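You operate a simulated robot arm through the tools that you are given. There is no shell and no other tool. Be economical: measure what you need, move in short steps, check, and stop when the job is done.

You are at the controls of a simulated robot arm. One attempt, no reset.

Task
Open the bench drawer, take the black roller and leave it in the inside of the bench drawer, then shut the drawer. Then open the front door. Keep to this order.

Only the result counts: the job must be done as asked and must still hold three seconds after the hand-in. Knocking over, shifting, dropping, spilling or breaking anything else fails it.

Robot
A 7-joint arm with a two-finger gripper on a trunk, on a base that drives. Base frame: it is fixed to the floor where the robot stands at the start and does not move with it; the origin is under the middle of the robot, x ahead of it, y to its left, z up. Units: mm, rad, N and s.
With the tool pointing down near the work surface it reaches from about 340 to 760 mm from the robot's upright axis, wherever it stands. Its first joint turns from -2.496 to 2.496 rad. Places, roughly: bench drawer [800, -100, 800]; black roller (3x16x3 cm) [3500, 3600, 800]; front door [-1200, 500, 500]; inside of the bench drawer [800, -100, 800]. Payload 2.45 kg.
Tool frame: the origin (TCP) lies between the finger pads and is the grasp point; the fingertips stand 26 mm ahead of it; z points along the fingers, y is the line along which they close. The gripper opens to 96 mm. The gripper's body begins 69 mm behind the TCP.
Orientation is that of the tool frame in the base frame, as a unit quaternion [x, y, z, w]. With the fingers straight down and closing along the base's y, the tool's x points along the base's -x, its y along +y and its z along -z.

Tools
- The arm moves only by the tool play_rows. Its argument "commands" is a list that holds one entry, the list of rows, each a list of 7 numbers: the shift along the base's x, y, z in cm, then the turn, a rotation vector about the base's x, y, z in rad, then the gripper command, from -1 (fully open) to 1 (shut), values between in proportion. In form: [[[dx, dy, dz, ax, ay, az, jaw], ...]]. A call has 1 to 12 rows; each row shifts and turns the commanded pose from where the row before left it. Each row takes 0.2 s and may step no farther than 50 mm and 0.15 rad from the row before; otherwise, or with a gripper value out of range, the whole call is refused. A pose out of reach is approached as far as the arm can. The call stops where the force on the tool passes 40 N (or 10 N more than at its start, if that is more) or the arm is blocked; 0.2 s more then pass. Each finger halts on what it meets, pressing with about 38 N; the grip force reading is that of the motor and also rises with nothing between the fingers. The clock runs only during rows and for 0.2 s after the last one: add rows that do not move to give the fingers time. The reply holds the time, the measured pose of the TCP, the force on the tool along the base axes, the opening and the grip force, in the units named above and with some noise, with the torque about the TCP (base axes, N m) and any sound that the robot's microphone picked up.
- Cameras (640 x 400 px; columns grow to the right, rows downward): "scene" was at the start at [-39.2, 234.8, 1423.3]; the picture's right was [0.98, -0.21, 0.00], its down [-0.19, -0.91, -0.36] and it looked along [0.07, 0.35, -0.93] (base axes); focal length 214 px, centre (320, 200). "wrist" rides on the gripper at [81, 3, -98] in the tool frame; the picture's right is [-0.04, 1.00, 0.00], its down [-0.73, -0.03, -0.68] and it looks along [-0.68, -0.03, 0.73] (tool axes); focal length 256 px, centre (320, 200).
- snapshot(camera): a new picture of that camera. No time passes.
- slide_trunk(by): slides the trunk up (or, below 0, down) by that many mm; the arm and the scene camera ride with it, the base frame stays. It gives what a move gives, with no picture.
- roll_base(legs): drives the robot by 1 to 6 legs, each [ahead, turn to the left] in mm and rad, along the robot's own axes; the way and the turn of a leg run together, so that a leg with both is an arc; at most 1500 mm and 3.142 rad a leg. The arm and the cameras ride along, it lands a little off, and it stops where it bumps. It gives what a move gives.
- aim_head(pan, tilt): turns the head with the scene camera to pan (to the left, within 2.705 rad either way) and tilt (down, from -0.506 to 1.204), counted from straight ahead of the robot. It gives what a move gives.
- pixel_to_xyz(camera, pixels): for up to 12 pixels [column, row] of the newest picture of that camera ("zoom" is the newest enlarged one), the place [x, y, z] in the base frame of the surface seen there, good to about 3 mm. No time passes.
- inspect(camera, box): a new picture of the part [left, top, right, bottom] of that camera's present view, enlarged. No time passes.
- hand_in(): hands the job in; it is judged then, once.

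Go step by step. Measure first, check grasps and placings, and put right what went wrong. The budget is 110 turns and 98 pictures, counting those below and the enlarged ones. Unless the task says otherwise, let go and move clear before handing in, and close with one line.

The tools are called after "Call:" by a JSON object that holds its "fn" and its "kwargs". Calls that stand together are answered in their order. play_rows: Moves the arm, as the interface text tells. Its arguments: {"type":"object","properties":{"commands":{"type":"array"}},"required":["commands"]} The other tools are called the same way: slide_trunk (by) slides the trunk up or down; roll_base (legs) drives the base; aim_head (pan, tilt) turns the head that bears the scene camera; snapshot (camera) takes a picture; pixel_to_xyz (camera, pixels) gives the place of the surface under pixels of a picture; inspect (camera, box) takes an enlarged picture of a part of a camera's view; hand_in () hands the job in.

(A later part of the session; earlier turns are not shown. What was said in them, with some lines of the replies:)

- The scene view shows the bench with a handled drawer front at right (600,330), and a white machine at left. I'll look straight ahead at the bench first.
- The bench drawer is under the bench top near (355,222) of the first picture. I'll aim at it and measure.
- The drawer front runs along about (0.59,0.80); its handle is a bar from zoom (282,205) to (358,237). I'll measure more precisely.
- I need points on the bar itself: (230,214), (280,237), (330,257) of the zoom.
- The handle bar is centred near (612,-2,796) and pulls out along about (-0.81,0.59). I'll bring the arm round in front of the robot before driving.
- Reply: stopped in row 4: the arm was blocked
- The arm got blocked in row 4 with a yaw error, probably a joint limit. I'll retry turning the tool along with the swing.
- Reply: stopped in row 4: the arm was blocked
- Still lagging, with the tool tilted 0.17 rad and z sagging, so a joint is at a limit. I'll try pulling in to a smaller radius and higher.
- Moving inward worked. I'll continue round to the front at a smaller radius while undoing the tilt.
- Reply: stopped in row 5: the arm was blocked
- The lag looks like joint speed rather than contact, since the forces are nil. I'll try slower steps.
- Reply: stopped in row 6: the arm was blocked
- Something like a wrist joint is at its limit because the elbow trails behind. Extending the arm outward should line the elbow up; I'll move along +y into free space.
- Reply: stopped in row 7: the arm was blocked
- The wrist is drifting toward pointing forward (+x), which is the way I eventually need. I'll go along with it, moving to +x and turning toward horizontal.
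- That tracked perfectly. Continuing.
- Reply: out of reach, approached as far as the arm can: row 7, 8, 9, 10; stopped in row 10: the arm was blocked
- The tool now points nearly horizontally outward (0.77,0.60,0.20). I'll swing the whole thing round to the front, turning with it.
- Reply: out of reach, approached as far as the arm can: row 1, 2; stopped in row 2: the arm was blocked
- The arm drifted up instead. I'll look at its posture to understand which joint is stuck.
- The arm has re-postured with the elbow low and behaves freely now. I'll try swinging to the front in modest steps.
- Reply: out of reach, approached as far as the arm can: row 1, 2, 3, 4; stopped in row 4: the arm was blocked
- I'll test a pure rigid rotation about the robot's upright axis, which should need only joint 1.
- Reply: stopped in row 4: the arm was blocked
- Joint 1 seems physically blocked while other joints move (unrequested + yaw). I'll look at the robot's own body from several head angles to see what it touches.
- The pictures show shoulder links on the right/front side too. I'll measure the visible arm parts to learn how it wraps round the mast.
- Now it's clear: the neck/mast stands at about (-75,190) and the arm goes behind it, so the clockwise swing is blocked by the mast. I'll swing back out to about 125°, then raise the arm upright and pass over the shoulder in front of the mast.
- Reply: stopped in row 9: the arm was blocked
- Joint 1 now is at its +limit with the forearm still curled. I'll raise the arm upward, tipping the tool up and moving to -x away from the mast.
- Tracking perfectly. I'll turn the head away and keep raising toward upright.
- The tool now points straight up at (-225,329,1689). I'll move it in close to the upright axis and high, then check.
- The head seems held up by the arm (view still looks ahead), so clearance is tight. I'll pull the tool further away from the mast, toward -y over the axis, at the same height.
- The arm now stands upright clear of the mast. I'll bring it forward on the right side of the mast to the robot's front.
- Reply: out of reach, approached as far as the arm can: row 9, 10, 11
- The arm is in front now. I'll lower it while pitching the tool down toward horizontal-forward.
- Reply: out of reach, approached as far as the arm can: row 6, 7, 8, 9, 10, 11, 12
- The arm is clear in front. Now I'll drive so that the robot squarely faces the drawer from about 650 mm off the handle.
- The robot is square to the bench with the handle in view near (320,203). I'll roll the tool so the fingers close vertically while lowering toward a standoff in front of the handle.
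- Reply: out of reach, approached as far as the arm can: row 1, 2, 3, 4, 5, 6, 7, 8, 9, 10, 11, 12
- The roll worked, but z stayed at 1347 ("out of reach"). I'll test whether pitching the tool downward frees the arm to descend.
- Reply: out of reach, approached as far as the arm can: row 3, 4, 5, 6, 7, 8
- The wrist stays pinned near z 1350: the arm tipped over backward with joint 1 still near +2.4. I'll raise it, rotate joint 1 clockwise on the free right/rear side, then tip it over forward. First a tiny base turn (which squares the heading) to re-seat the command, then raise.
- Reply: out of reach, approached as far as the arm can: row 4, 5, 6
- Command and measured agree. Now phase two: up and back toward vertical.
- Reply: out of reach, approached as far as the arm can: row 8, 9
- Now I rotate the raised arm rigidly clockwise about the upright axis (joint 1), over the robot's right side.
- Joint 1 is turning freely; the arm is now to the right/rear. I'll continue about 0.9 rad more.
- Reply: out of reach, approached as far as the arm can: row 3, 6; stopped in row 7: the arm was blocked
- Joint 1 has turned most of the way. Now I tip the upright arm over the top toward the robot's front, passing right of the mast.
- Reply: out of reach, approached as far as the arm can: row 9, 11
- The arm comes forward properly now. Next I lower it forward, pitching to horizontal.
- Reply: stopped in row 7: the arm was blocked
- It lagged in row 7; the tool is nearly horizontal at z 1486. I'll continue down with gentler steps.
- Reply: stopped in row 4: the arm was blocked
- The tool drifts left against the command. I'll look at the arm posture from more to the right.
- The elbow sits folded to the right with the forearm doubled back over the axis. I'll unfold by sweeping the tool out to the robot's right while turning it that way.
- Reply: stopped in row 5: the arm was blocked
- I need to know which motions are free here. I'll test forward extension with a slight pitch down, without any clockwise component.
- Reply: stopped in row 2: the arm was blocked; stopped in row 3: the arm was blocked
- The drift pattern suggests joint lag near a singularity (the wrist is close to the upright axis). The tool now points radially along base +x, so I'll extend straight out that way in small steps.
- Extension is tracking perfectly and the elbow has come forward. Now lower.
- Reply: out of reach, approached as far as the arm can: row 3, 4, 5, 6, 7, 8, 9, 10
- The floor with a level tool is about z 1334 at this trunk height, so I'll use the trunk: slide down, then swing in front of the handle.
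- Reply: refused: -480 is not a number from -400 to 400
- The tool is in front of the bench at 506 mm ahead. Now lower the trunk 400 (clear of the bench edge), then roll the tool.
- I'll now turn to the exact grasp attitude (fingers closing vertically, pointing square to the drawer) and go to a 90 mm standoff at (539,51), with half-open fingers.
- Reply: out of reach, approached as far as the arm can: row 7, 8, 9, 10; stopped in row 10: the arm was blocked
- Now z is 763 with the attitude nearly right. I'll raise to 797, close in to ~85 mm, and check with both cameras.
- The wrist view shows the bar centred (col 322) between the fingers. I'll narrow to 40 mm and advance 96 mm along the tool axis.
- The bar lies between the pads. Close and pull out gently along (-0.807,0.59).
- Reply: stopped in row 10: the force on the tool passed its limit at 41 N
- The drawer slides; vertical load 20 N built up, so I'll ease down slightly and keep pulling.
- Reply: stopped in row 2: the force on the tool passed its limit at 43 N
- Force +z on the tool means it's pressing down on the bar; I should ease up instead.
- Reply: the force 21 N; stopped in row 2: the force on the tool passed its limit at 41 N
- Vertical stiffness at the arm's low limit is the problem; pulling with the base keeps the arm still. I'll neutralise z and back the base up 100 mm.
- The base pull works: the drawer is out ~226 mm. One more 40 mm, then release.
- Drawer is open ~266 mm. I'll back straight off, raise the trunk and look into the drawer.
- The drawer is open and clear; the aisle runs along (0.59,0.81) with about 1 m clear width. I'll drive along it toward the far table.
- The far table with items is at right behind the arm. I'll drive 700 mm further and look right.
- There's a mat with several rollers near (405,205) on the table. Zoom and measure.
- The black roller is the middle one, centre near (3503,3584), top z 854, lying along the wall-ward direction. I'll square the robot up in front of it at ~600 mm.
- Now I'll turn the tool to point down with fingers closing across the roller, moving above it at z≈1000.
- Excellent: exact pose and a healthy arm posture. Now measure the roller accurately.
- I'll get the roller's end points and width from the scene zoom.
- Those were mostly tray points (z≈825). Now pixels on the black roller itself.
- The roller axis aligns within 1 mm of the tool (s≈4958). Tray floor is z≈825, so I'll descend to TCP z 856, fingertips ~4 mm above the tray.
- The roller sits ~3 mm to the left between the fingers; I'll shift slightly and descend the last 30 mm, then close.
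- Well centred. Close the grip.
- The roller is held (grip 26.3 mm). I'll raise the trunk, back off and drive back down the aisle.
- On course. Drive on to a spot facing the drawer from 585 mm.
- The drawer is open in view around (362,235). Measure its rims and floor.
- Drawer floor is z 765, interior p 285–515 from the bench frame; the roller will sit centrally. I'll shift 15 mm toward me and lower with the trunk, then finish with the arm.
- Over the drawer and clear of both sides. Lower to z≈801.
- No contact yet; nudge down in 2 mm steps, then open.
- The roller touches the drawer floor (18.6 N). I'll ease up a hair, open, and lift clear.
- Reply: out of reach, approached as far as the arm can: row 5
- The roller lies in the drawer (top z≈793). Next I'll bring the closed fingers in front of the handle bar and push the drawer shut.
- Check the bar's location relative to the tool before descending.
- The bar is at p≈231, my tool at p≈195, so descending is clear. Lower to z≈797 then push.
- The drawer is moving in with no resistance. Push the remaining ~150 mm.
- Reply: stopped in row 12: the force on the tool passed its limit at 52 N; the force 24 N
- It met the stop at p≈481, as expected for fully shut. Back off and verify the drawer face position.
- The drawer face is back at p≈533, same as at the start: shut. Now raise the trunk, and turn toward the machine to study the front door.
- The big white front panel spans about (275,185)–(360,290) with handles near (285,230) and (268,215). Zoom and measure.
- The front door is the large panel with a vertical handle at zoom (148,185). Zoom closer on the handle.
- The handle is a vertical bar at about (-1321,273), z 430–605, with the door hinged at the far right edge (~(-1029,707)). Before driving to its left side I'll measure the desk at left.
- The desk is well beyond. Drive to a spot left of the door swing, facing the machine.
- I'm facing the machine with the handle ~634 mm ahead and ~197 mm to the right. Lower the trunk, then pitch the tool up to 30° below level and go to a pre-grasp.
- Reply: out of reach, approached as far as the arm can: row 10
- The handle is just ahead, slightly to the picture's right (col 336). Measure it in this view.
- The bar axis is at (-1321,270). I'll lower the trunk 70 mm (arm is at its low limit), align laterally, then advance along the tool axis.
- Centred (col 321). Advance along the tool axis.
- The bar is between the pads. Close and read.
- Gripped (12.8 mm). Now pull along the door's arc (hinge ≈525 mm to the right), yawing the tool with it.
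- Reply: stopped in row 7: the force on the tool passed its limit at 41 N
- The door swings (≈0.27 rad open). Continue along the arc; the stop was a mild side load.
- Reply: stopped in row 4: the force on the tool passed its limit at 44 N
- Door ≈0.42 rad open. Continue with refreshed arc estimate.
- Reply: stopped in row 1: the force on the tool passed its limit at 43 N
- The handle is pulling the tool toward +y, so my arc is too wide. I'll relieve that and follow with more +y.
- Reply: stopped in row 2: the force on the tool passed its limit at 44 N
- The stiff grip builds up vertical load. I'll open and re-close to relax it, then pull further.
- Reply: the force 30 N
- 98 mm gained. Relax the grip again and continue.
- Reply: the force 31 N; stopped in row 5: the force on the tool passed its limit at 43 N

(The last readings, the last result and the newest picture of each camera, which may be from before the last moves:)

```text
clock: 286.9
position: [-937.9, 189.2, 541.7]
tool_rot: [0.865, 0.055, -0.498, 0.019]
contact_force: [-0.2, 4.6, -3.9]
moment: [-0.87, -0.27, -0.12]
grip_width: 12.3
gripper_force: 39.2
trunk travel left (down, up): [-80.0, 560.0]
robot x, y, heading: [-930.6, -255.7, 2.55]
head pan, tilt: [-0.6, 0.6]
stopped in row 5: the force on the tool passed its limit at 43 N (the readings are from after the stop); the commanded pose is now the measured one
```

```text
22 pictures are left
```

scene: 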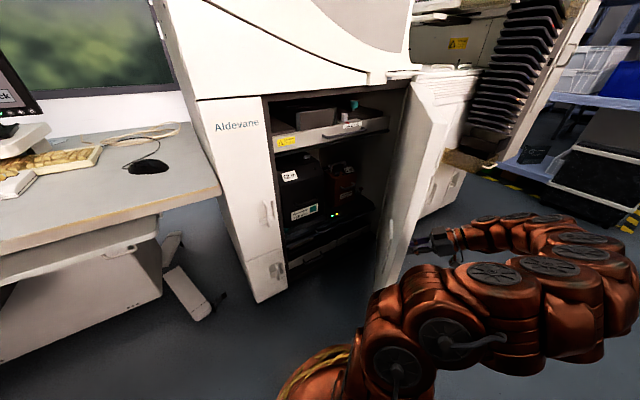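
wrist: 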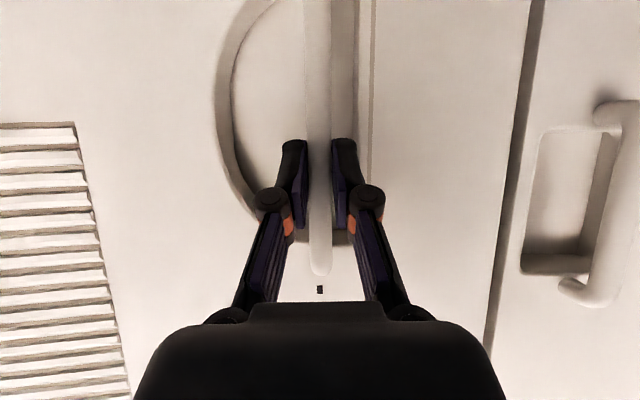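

About 45° open now. Another relax-and-pull.

Call:
{"fn": "play_rows", "kwargs": {"commands": [[[0, 0, 0, 0, 0, 0, 0.4], [0, 0, 0, 0, 0, 0, 0.4], [0, 0, 0, 0, 0, 0, 0.4], [0, 0, 0, 0, 0, 0, 1], [0, 0, 0, 0, 0, 0, 1], [0, 0, 0, 0, 0, 0, 1]]]}}

Call:
{"fn": "play_rows", "kwargs": {"commands": [[[1.6, 0.25, 0, 0, 0, 0.03, 1], [1.6, 0.3, 0, 0, 0, 0.03, 1], [1.6, 0.35, 0, 0, 0, 0.03, 1], [1.6, 0.4, 0, 0, 0, 0.03, 1], [1.55, 0.45, 0, 0, 0, 0.03, 1], [1.55, 0.5, 0, 0, 0, 0.03, 1], [1.5, 0.55, 0, 0, 0, 0.03, 1]]]}}

```text
clock: 288.3
position: [-938.8, 189.0, 544.1]
tool_rot: [0.865, 0.056, -0.499, 0.02]
contact_force: [-1.1, 14.1, 2.2]
moment: [-0.78, -0.32, -0.19]
grip_width: 12.5
gripper_force: 39.2
trunk travel left (down, up): [-80.0, 560.0]
robot x, y, heading: [-933.3, -255.8, 2.554]
head pan, tilt: [-0.6, 0.6]
```

```text
clock: 289.8
position: [-853.0, 212.5, 539.6]
tool_rot: [0.852, 0.131, -0.504, 0.05]
contact_force: [0.8, -3.3, 12.9]
moment: [-0.89, -1.2, 0.03]
grip_width: 13.2
gripper_force: 39.6
out of reach, approached as far as the arm can: row 6, 7
trunk travel left (down, up): [-80.0, 560.0]
robot x, y, heading: [-931.7, -253.4, 2.555]
head pan, tilt: [-0.6, 0.6]
stopped in row 7: the force on the tool passed its limit at 64 N (the readings are from after the stop); the commanded pose is now the measured one
```

The arm is at its reach limit with the door ≈53° open. I'll release, back off, and then push it further open from inside with the closed fingers.

Call:
{"fn": "play_rows", "kwargs": {"commands": [[[0, 0, 0, 0, 0, 0, 0], [0, 0, 0, 0, 0, 0, -0.04], [0, 0, 0, 0, 0, 0, -0.04], [0, 0, 0, 0, 0, 0, -0.04], [1.7, 0.43, 1.0, 0, 0, 0, -0.04], [1.7, 0.43, 1.0, 0, 0, 0, -0.04], [1.7, 0.43, 0.5, 0, 0, 0, -0.04], [1.7, 0.43, 0.5, 0, 0, 0, -0.04]]]}}

Call:
{"fn": "snapshot", "kwargs": {"camera": "scene"}}

```text
clock: 291.6
position: [-846.0, 213.1, 538.2]
tool_rot: [0.852, 0.131, -0.505, 0.05]
contact_force: [-0.2, -0.7, 0.6]
moment: [-0.02, 0.04, 0.0]
grip_width: 49.9
gripper_force: 0.2
out of reach, approached as far as the arm can: row 5, 6, 7, 8
trunk travel left (down, up): [-80.0, 560.0]
robot x, y, heading: [-926.5, -256.6, 2.552]
head pan, tilt: [-0.6, 0.6]
```

```text
21 pictures are left
```

scene: 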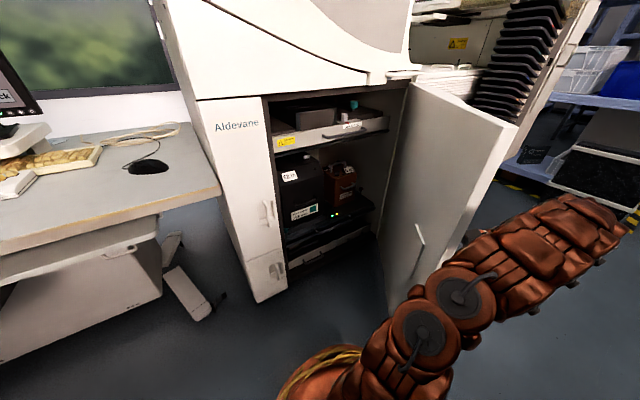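

The arm is at its limit and can't retreat by itself. I'll open wider and swing clear with a small right turn of the base, which moves the gripper off the bar.

Call:
{"fn": "play_rows", "kwargs": {"commands": [[[0, 0, 0, 0, 0, 0, -0.8], [0, 0, 0, 0, 0, 0, -0.8], [0, 0, 0, 0, 0, 0, -0.8]]]}}

Call:
{"fn": "roll_base", "kwargs": {"legs": [[0, -0.15]]}}

Call:
{"fn": "snapshot", "kwargs": {"camera": "wrist"}}

Call:
{"fn": "snapshot", "kwargs": {"camera": "scene"}}

```text
clock: 292.4
position: [-846.5, 212.6, 538.5]
tool_rot: [0.852, 0.131, -0.505, 0.051]
contact_force: [0.0, -0.3, 0.6]
moment: [0.0, -0.01, -0.01]
grip_width: 86.4
gripper_force: 0.1
trunk travel left (down, up): [-80.0, 560.0]
robot x, y, heading: [-929.2, -258.2, 2.55]
head pan, tilt: [-0.6, 0.6]
```

```text
clock: 293.4
position: [-777.8, 194.9, 538.3]
tool_rot: [0.859, 0.068, -0.507, 0.013]
contact_force: [-0.3, -0.5, 0.0]
moment: [0.03, -0.01, 0.01]
grip_width: 86.3
gripper_force: 0.1
trunk travel left (down, up): [-80.0, 560.0]
robot x, y, heading: [-930.5, -256.0, 2.4]
head pan, tilt: [-0.6, 0.6]
```

```text
20 pictures are left
```

wrist: 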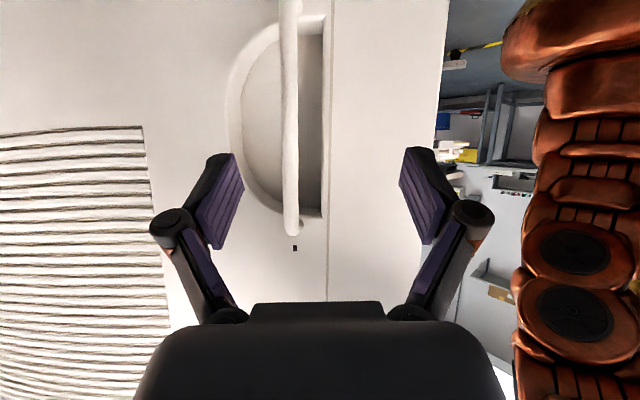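

```text
19 pictures are left
```

scene: 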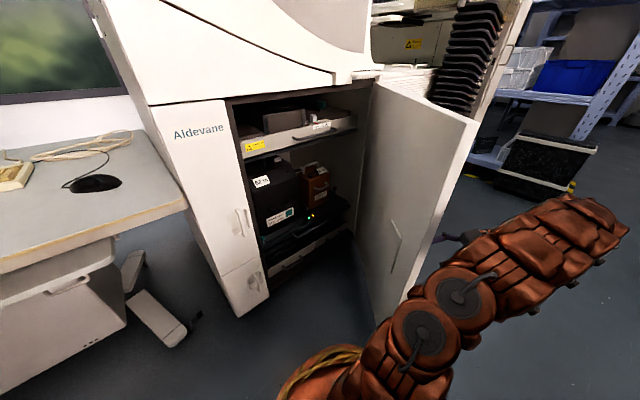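

Clear of the handle. Measure the door's actual angle.

Call:
{"fn": "pixel_to_xyz", "kwargs": {"camera": "scene", "pixels": [[380, 150], [420, 150], [450, 150], [370, 200], [400, 300], [430, 200], [465, 130], [460, 170], [362, 250]]}}

```text
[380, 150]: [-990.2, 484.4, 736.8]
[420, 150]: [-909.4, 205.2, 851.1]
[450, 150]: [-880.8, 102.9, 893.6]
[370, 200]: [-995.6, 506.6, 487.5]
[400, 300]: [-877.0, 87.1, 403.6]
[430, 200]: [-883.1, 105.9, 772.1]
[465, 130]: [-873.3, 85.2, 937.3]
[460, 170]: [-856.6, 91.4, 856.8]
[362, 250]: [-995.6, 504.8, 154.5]
```

The door stands ≈52° open with its free edge at (-865,85). To push it wider from inside, I'll back the base away and bring the arm in front with the tool pointing ahead.

Call:
{"fn": "roll_base", "kwargs": {"legs": [[-400, 0]]}}

Call:
{"fn": "play_rows", "kwargs": {"commands": [[[-3.5, -2.4, 0, 0, 0, -0.071, 1], [-4.0, -1.8, 0.5, 0, 0, -0.071, 1], [-4.4, -1.2, 0.5, 0, 0, -0.071, 1], [-4.5, -1.0, 0.5, 0, 0, -0.071, 1], [-4.6, -0.8, 0.5, 0, 0, -0.071, 1], [-4.6, -0.6, 0, 0, 0, -0.071, 1], [-4.6, -0.6, 0, 0, 0, -0.071, 1], [-4.6, -0.5, 0, 0, 0, -0.071, 1], [-4.6, -0.4, 0, 0, 0, -0.071, 1], [-4.6, -0.3, 0, 0, 0, -0.071, 1], [-4.6, -0.3, 0, 0, 0, -0.071, 1], [-4.6, -0.2, 0, 0, 0, -0.071, 1]]]}}

Call:
{"fn": "snapshot", "kwargs": {"camera": "scene"}}

```text
clock: 295.9
position: [-481.1, -73.4, 537.9]
tool_rot: [0.859, 0.066, -0.507, 0.012]
contact_force: [0.3, -0.1, 0.1]
moment: [-0.02, 0.0, -0.03]
grip_width: 86.4
gripper_force: 0.0
trunk travel left (down, up): [-80.0, 560.0]
robot x, y, heading: [-635.5, -522.7, 2.397]
head pan, tilt: [-0.6, 0.6]
```

```text
clock: 297.1
position: [-764.8, -161.9, 539.5]
tool_rot: [0.866, 0.003, -0.5, 0.011]
contact_force: [0.1, -0.4, 0.6]
moment: [-0.04, -0.05, 0.06]
grip_width: 0.0
gripper_force: 28.3
out of reach, approached as far as the arm can: row 6
trunk travel left (down, up): [-80.0, 560.0]
robot x, y, heading: [-636.9, -524.1, 2.401]
head pan, tilt: [-0.6, 0.6]
stopped in row 6: the arm was blocked; the commanded pose is now the measured one
```

```text
18 pictures are left
```

scene: 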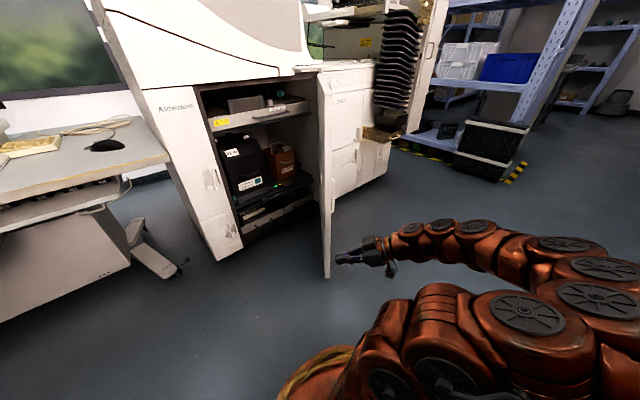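

The arm got too close to its inner reach. Extend forward first, then left, turning the tool ahead.

Call:
{"fn": "play_rows", "kwargs": {"commands": [[[-1.8, 1.6, 0, 0, 0, 0, 1], [-1.8, 1.6, 0, 0, 0, 0, 1], [-1.8, 1.6, 0.5, 0, 0, 0, 1], [-2.8, 0.2, 0.5, 0, 0, -0.07, 1], [-2.8, 0.0, 0.5, 0, 0, -0.07, 1], [-2.8, -0.2, 0, 0, 0, -0.07, 1], [-2.8, -0.6, 0, 0, 0, -0.07, 1], [-2.8, -1.0, 0, 0, 0, -0.07, 1], [-2.8, -1.5, 0, 0, 0, -0.07, 1], [-2.5, -1.5, 0, 0, 0, -0.07, 1], [-2.5, -1.5, 0, 0, 0, -0.07, 1]]]}}

```text
clock: 299.5
position: [-986.4, -106.3, 598.6]
tool_rot: [0.845, -0.196, -0.482, -0.121]
contact_force: [-0.6, -0.7, 0.2]
moment: [0.01, -0.01, 0.05]
grip_width: 0.0
gripper_force: 28.7
out of reach, approached as far as the arm can: row 7, 8, 9, 11
trunk travel left (down, up): [-80.0, 560.0]
robot x, y, heading: [-634.4, -521.5, 2.401]
head pan, tilt: [-0.6, 0.6]
```

Tool now ahead at (-986,-106). I'll manoeuvre the base south of the door opening, keeping the arm clear, heading almost along +y.

Call:
{"fn": "roll_base", "kwargs": {"legs": [[0, -2.169], [-340, 0], [0, 1.519]]}}

Call:
{"fn": "aim_head", "kwargs": {"pan": -0.1, "tilt": 0.5}}

Call:
{"fn": "snapshot", "kwargs": {"camera": "scene"}}

```text
clock: 310.6
position: [-1000.5, -58.2, 598.6]
tool_rot: [0.742, -0.449, -0.421, -0.265]
contact_force: [-0.7, 0.1, 1.2]
moment: [0.02, 0.02, 0.01]
grip_width: 0.0
gripper_force: 28.9
trunk travel left (down, up): [-80.0, 560.0]
robot x, y, heading: [-964.4, -601.7, 1.76]
head pan, tilt: [-0.6, 0.6]
```

```text
clock: 311.6
position: [-1000.8, -58.3, 599.0]
tool_rot: [0.742, -0.449, -0.421, -0.266]
contact_force: [1.0, 0.4, -0.9]
moment: [-0.01, -0.01, 0.01]
grip_width: 0.2
gripper_force: 28.6
trunk travel left (down, up): [-80.0, 560.0]
robot x, y, heading: [-962.6, -604.6, 1.769]
head pan, tilt: [-0.099, 0.499]
```

```text
17 pictures are left
```

scene: 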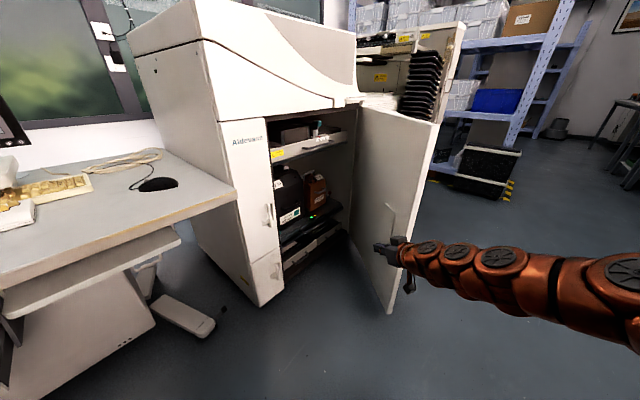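

The way in is clear. Drive forward 270 so the hand is inside the door, then check.

Call:
{"fn": "roll_base", "kwargs": {"legs": [[270, 0]]}}

Call:
{"fn": "snapshot", "kwargs": {"camera": "scene"}}

```text
clock: 313.5
position: [-1051.2, 204.3, 598.8]
tool_rot: [0.742, -0.448, -0.421, -0.265]
contact_force: [-0.1, 0.0, 0.5]
moment: [0.01, -0.02, 0.01]
grip_width: 0.0
gripper_force: 29.3
trunk travel left (down, up): [-80.0, 560.0]
robot x, y, heading: [-1014.7, -340.3, 1.762]
head pan, tilt: [-0.099, 0.499]
```

```text
16 pictures are left
```

scene: 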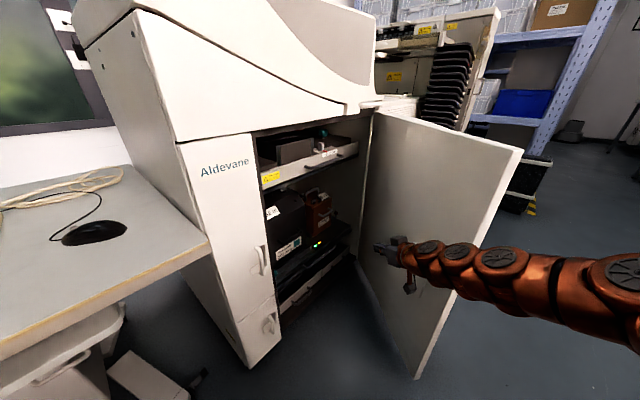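

The hand is inside the door. Push outward along (+0.96,+0.27) in small steps.

Call:
{"fn": "play_rows", "kwargs": {"commands": [[[2.0, 0.4, 0, 0, 0, 0, 1], [2.0, 0.4, 0, 0, 0, 0, 1], [2.0, 0.4, 0, 0, 0, 0, 1], [2.0, 0.4, 0, 0, 0, 0, 1], [2.0, 0.4, 0, 0, 0, 0, 1], [2.0, 0.4, 0, 0, 0, 0, 1], [2.0, 0.4, 0, 0, 0, 0, 1], [2.0, 0.4, 0, 0, 0, 0, 1], [2.0, 0.4, 0, 0, 0, 0, 1], [2.0, 0.4, 0, 0, 0, 0, 1]]]}}

Call:
{"fn": "snapshot", "kwargs": {"camera": "scene"}}

```text
clock: 315.7
position: [-852.3, 243.7, 597.4]
tool_rot: [0.742, -0.449, -0.421, -0.266]
contact_force: [-0.1, 0.8, -1.1]
moment: [0.01, 0.0, 0.02]
grip_width: 0.2
gripper_force: 28.2
trunk travel left (down, up): [-80.0, 560.0]
robot x, y, heading: [-1016.4, -344.4, 1.764]
head pan, tilt: [-0.099, 0.499]
```

```text
15 pictures are left
```

scene: 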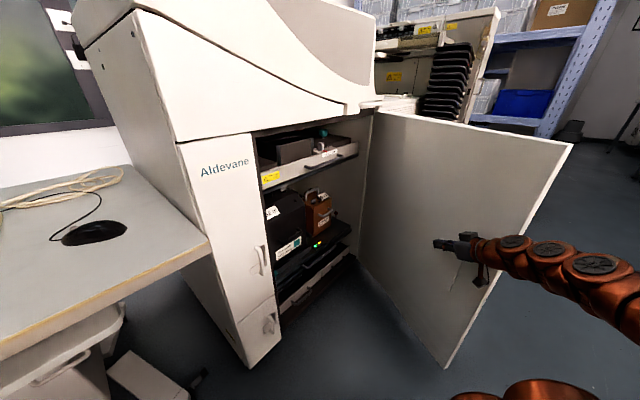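

The door moves easily and is visibly wider. A bit more.

Call:
{"fn": "play_rows", "kwargs": {"commands": [[[2.0, 0.8, 0, 0, 0, 0, 1], [2.0, 0.8, 0, 0, 0, 0, 1], [2.0, 0.8, 0, 0, 0, 0, 1], [2.0, 0.8, 0, 0, 0, 0, 1], [2.0, 0.8, 0, 0, 0, 0, 1]]]}}

Call:
{"fn": "snapshot", "kwargs": {"camera": "scene"}}

Call:
{"fn": "pixel_to_xyz", "kwargs": {"camera": "scene", "pixels": [[380, 150], [370, 230], [450, 150], [420, 250], [500, 170], [540, 160]]}}

```text
clock: 316.9
position: [-751.1, 285.3, 598.3]
tool_rot: [0.741, -0.449, -0.422, -0.266]
contact_force: [-0.3, 0.2, 0.7]
moment: [-0.01, -0.02, -0.04]
grip_width: 0.0
gripper_force: 27.8
trunk travel left (down, up): [-80.0, 560.0]
robot x, y, heading: [-1015.8, -345.3, 1.762]
head pan, tilt: [-0.099, 0.499]
```

```text
14 pictures are left
```

scene: 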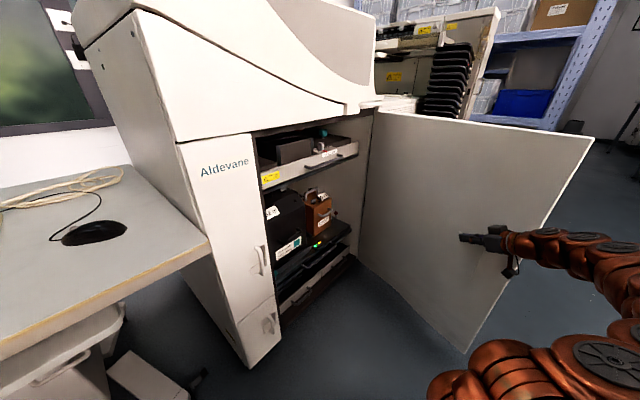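

```text
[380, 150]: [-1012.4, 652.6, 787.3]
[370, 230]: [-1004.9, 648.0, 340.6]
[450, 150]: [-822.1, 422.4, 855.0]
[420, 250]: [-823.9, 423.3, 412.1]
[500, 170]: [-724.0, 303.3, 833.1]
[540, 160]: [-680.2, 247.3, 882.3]
```

Door now ≈76° open. A final few centimetres along its tangent, then withdraw.

Call:
{"fn": "play_rows", "kwargs": {"commands": [[[1.6, 1.2, 0, 0, 0, 0, 1], [1.6, 1.2, 0, 0, 0, 0, 1], [1.6, 1.2, 0, 0, 0, 0, 1], [1.6, 1.2, 0, 0, 0, 0, 1], [1.6, 1.2, 0, 0, 0, 0, 1]]]}}

Call:
{"fn": "play_rows", "kwargs": {"commands": [[[-2.5, -2, 0, 0, 0, 0, 1], [-2.5, -2, 0, 0, 0, 0, 1], [-2.5, -2, 0, 0, 0, 0, 1], [-2.5, -2, 0, 0, 0, 0, 1]]]}}

Call:
{"fn": "roll_base", "kwargs": {"legs": [[-300, 0]]}}

Call:
{"fn": "aim_head", "kwargs": {"pan": -0.3, "tilt": 0.5}}

Call:
{"fn": "snapshot", "kwargs": {"camera": "scene"}}

```text
clock: 318.1
position: [-673.5, 345.2, 599.1]
tool_rot: [0.743, -0.448, -0.421, -0.265]
contact_force: [0.0, 0.7, 0.9]
moment: [-0.02, 0.01, -0.04]
grip_width: 0.0
gripper_force: 27.9
trunk travel left (down, up): [-80.0, 560.0]
robot x, y, heading: [-1019.0, -338.7, 1.769]
head pan, tilt: [-0.099, 0.499]
```

```text
clock: 319.1
position: [-769.6, 266.2, 599.2]
tool_rot: [0.742, -0.449, -0.421, -0.266]
contact_force: [-0.4, -1.1, -0.5]
moment: [0.0, 0.05, 0.01]
grip_width: 0.0
gripper_force: 29.0
trunk travel left (down, up): [-80.0, 560.0]
robot x, y, heading: [-1017.5, -336.2, 1.768]
head pan, tilt: [-0.099, 0.499]
```

```text
clock: 321.1
position: [-714.8, -26.0, 598.4]
tool_rot: [0.743, -0.447, -0.421, -0.264]
contact_force: [0.7, 0.6, 0.8]
moment: [0.0, -0.02, 0.01]
grip_width: 0.0
gripper_force: 28.6
trunk travel left (down, up): [-80.0, 560.0]
robot x, y, heading: [-956.5, -637.0, 1.769]
head pan, tilt: [-0.099, 0.499]
```

```text
clock: 321.8
position: [-716.3, -26.7, 597.4]
tool_rot: [0.744, -0.447, -0.421, -0.264]
contact_force: [-0.1, -0.2, 0.7]
moment: [0.02, 0.0, 0.0]
grip_width: 0.2
gripper_force: 27.9
trunk travel left (down, up): [-80.0, 560.0]
robot x, y, heading: [-960.3, -636.2, 1.766]
head pan, tilt: [-0.3, 0.499]
```

```text
13 pictures are left
```

scene: 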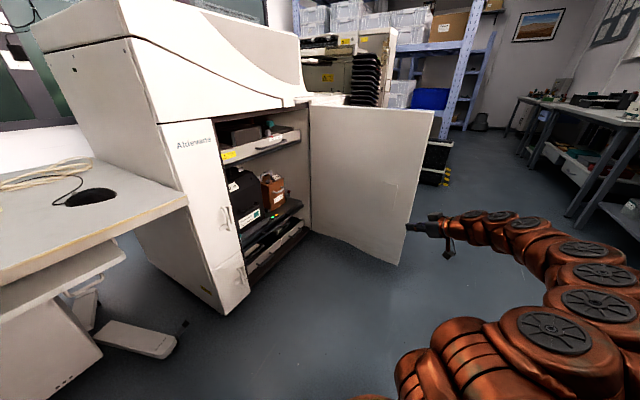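

The door stands wide open and I'm clear of it. One last look to confirm the bench drawer is still shut.

Call:
{"fn": "aim_head", "kwargs": {"pan": -1.35, "tilt": 0.2}}

Call:
{"fn": "snapshot", "kwargs": {"camera": "scene"}}

```text
clock: 323.1
position: [-715.0, -27.7, 597.5]
tool_rot: [0.742, -0.448, -0.422, -0.265]
contact_force: [-0.1, 0.8, 0.3]
moment: [-0.04, 0.0, 0.0]
grip_width: 0.2
gripper_force: 28.5
trunk travel left (down, up): [-80.0, 560.0]
robot x, y, heading: [-957.7, -635.5, 1.772]
head pan, tilt: [-1.349, 0.201]
```

```text
12 pictures are left
```

scene: 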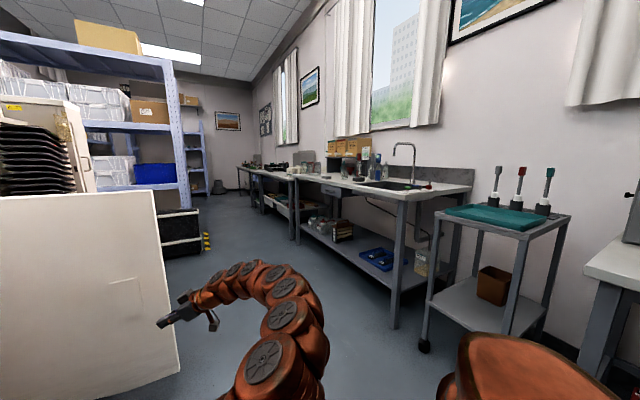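

The drawer front is flush under the bench, around (322,188), and the machine door at left stands wide open. Everything is done, so I'm handing in.

Call:
{"fn": "hand_in", "kwargs": {}}

```text
The job is handed in.
```

The black roller is in the bench drawer, the drawer is shut, and the machine's front door is open about 80–85° (my estimate), all done in the order you asked; I've handed the job in, but no verdict has come back.
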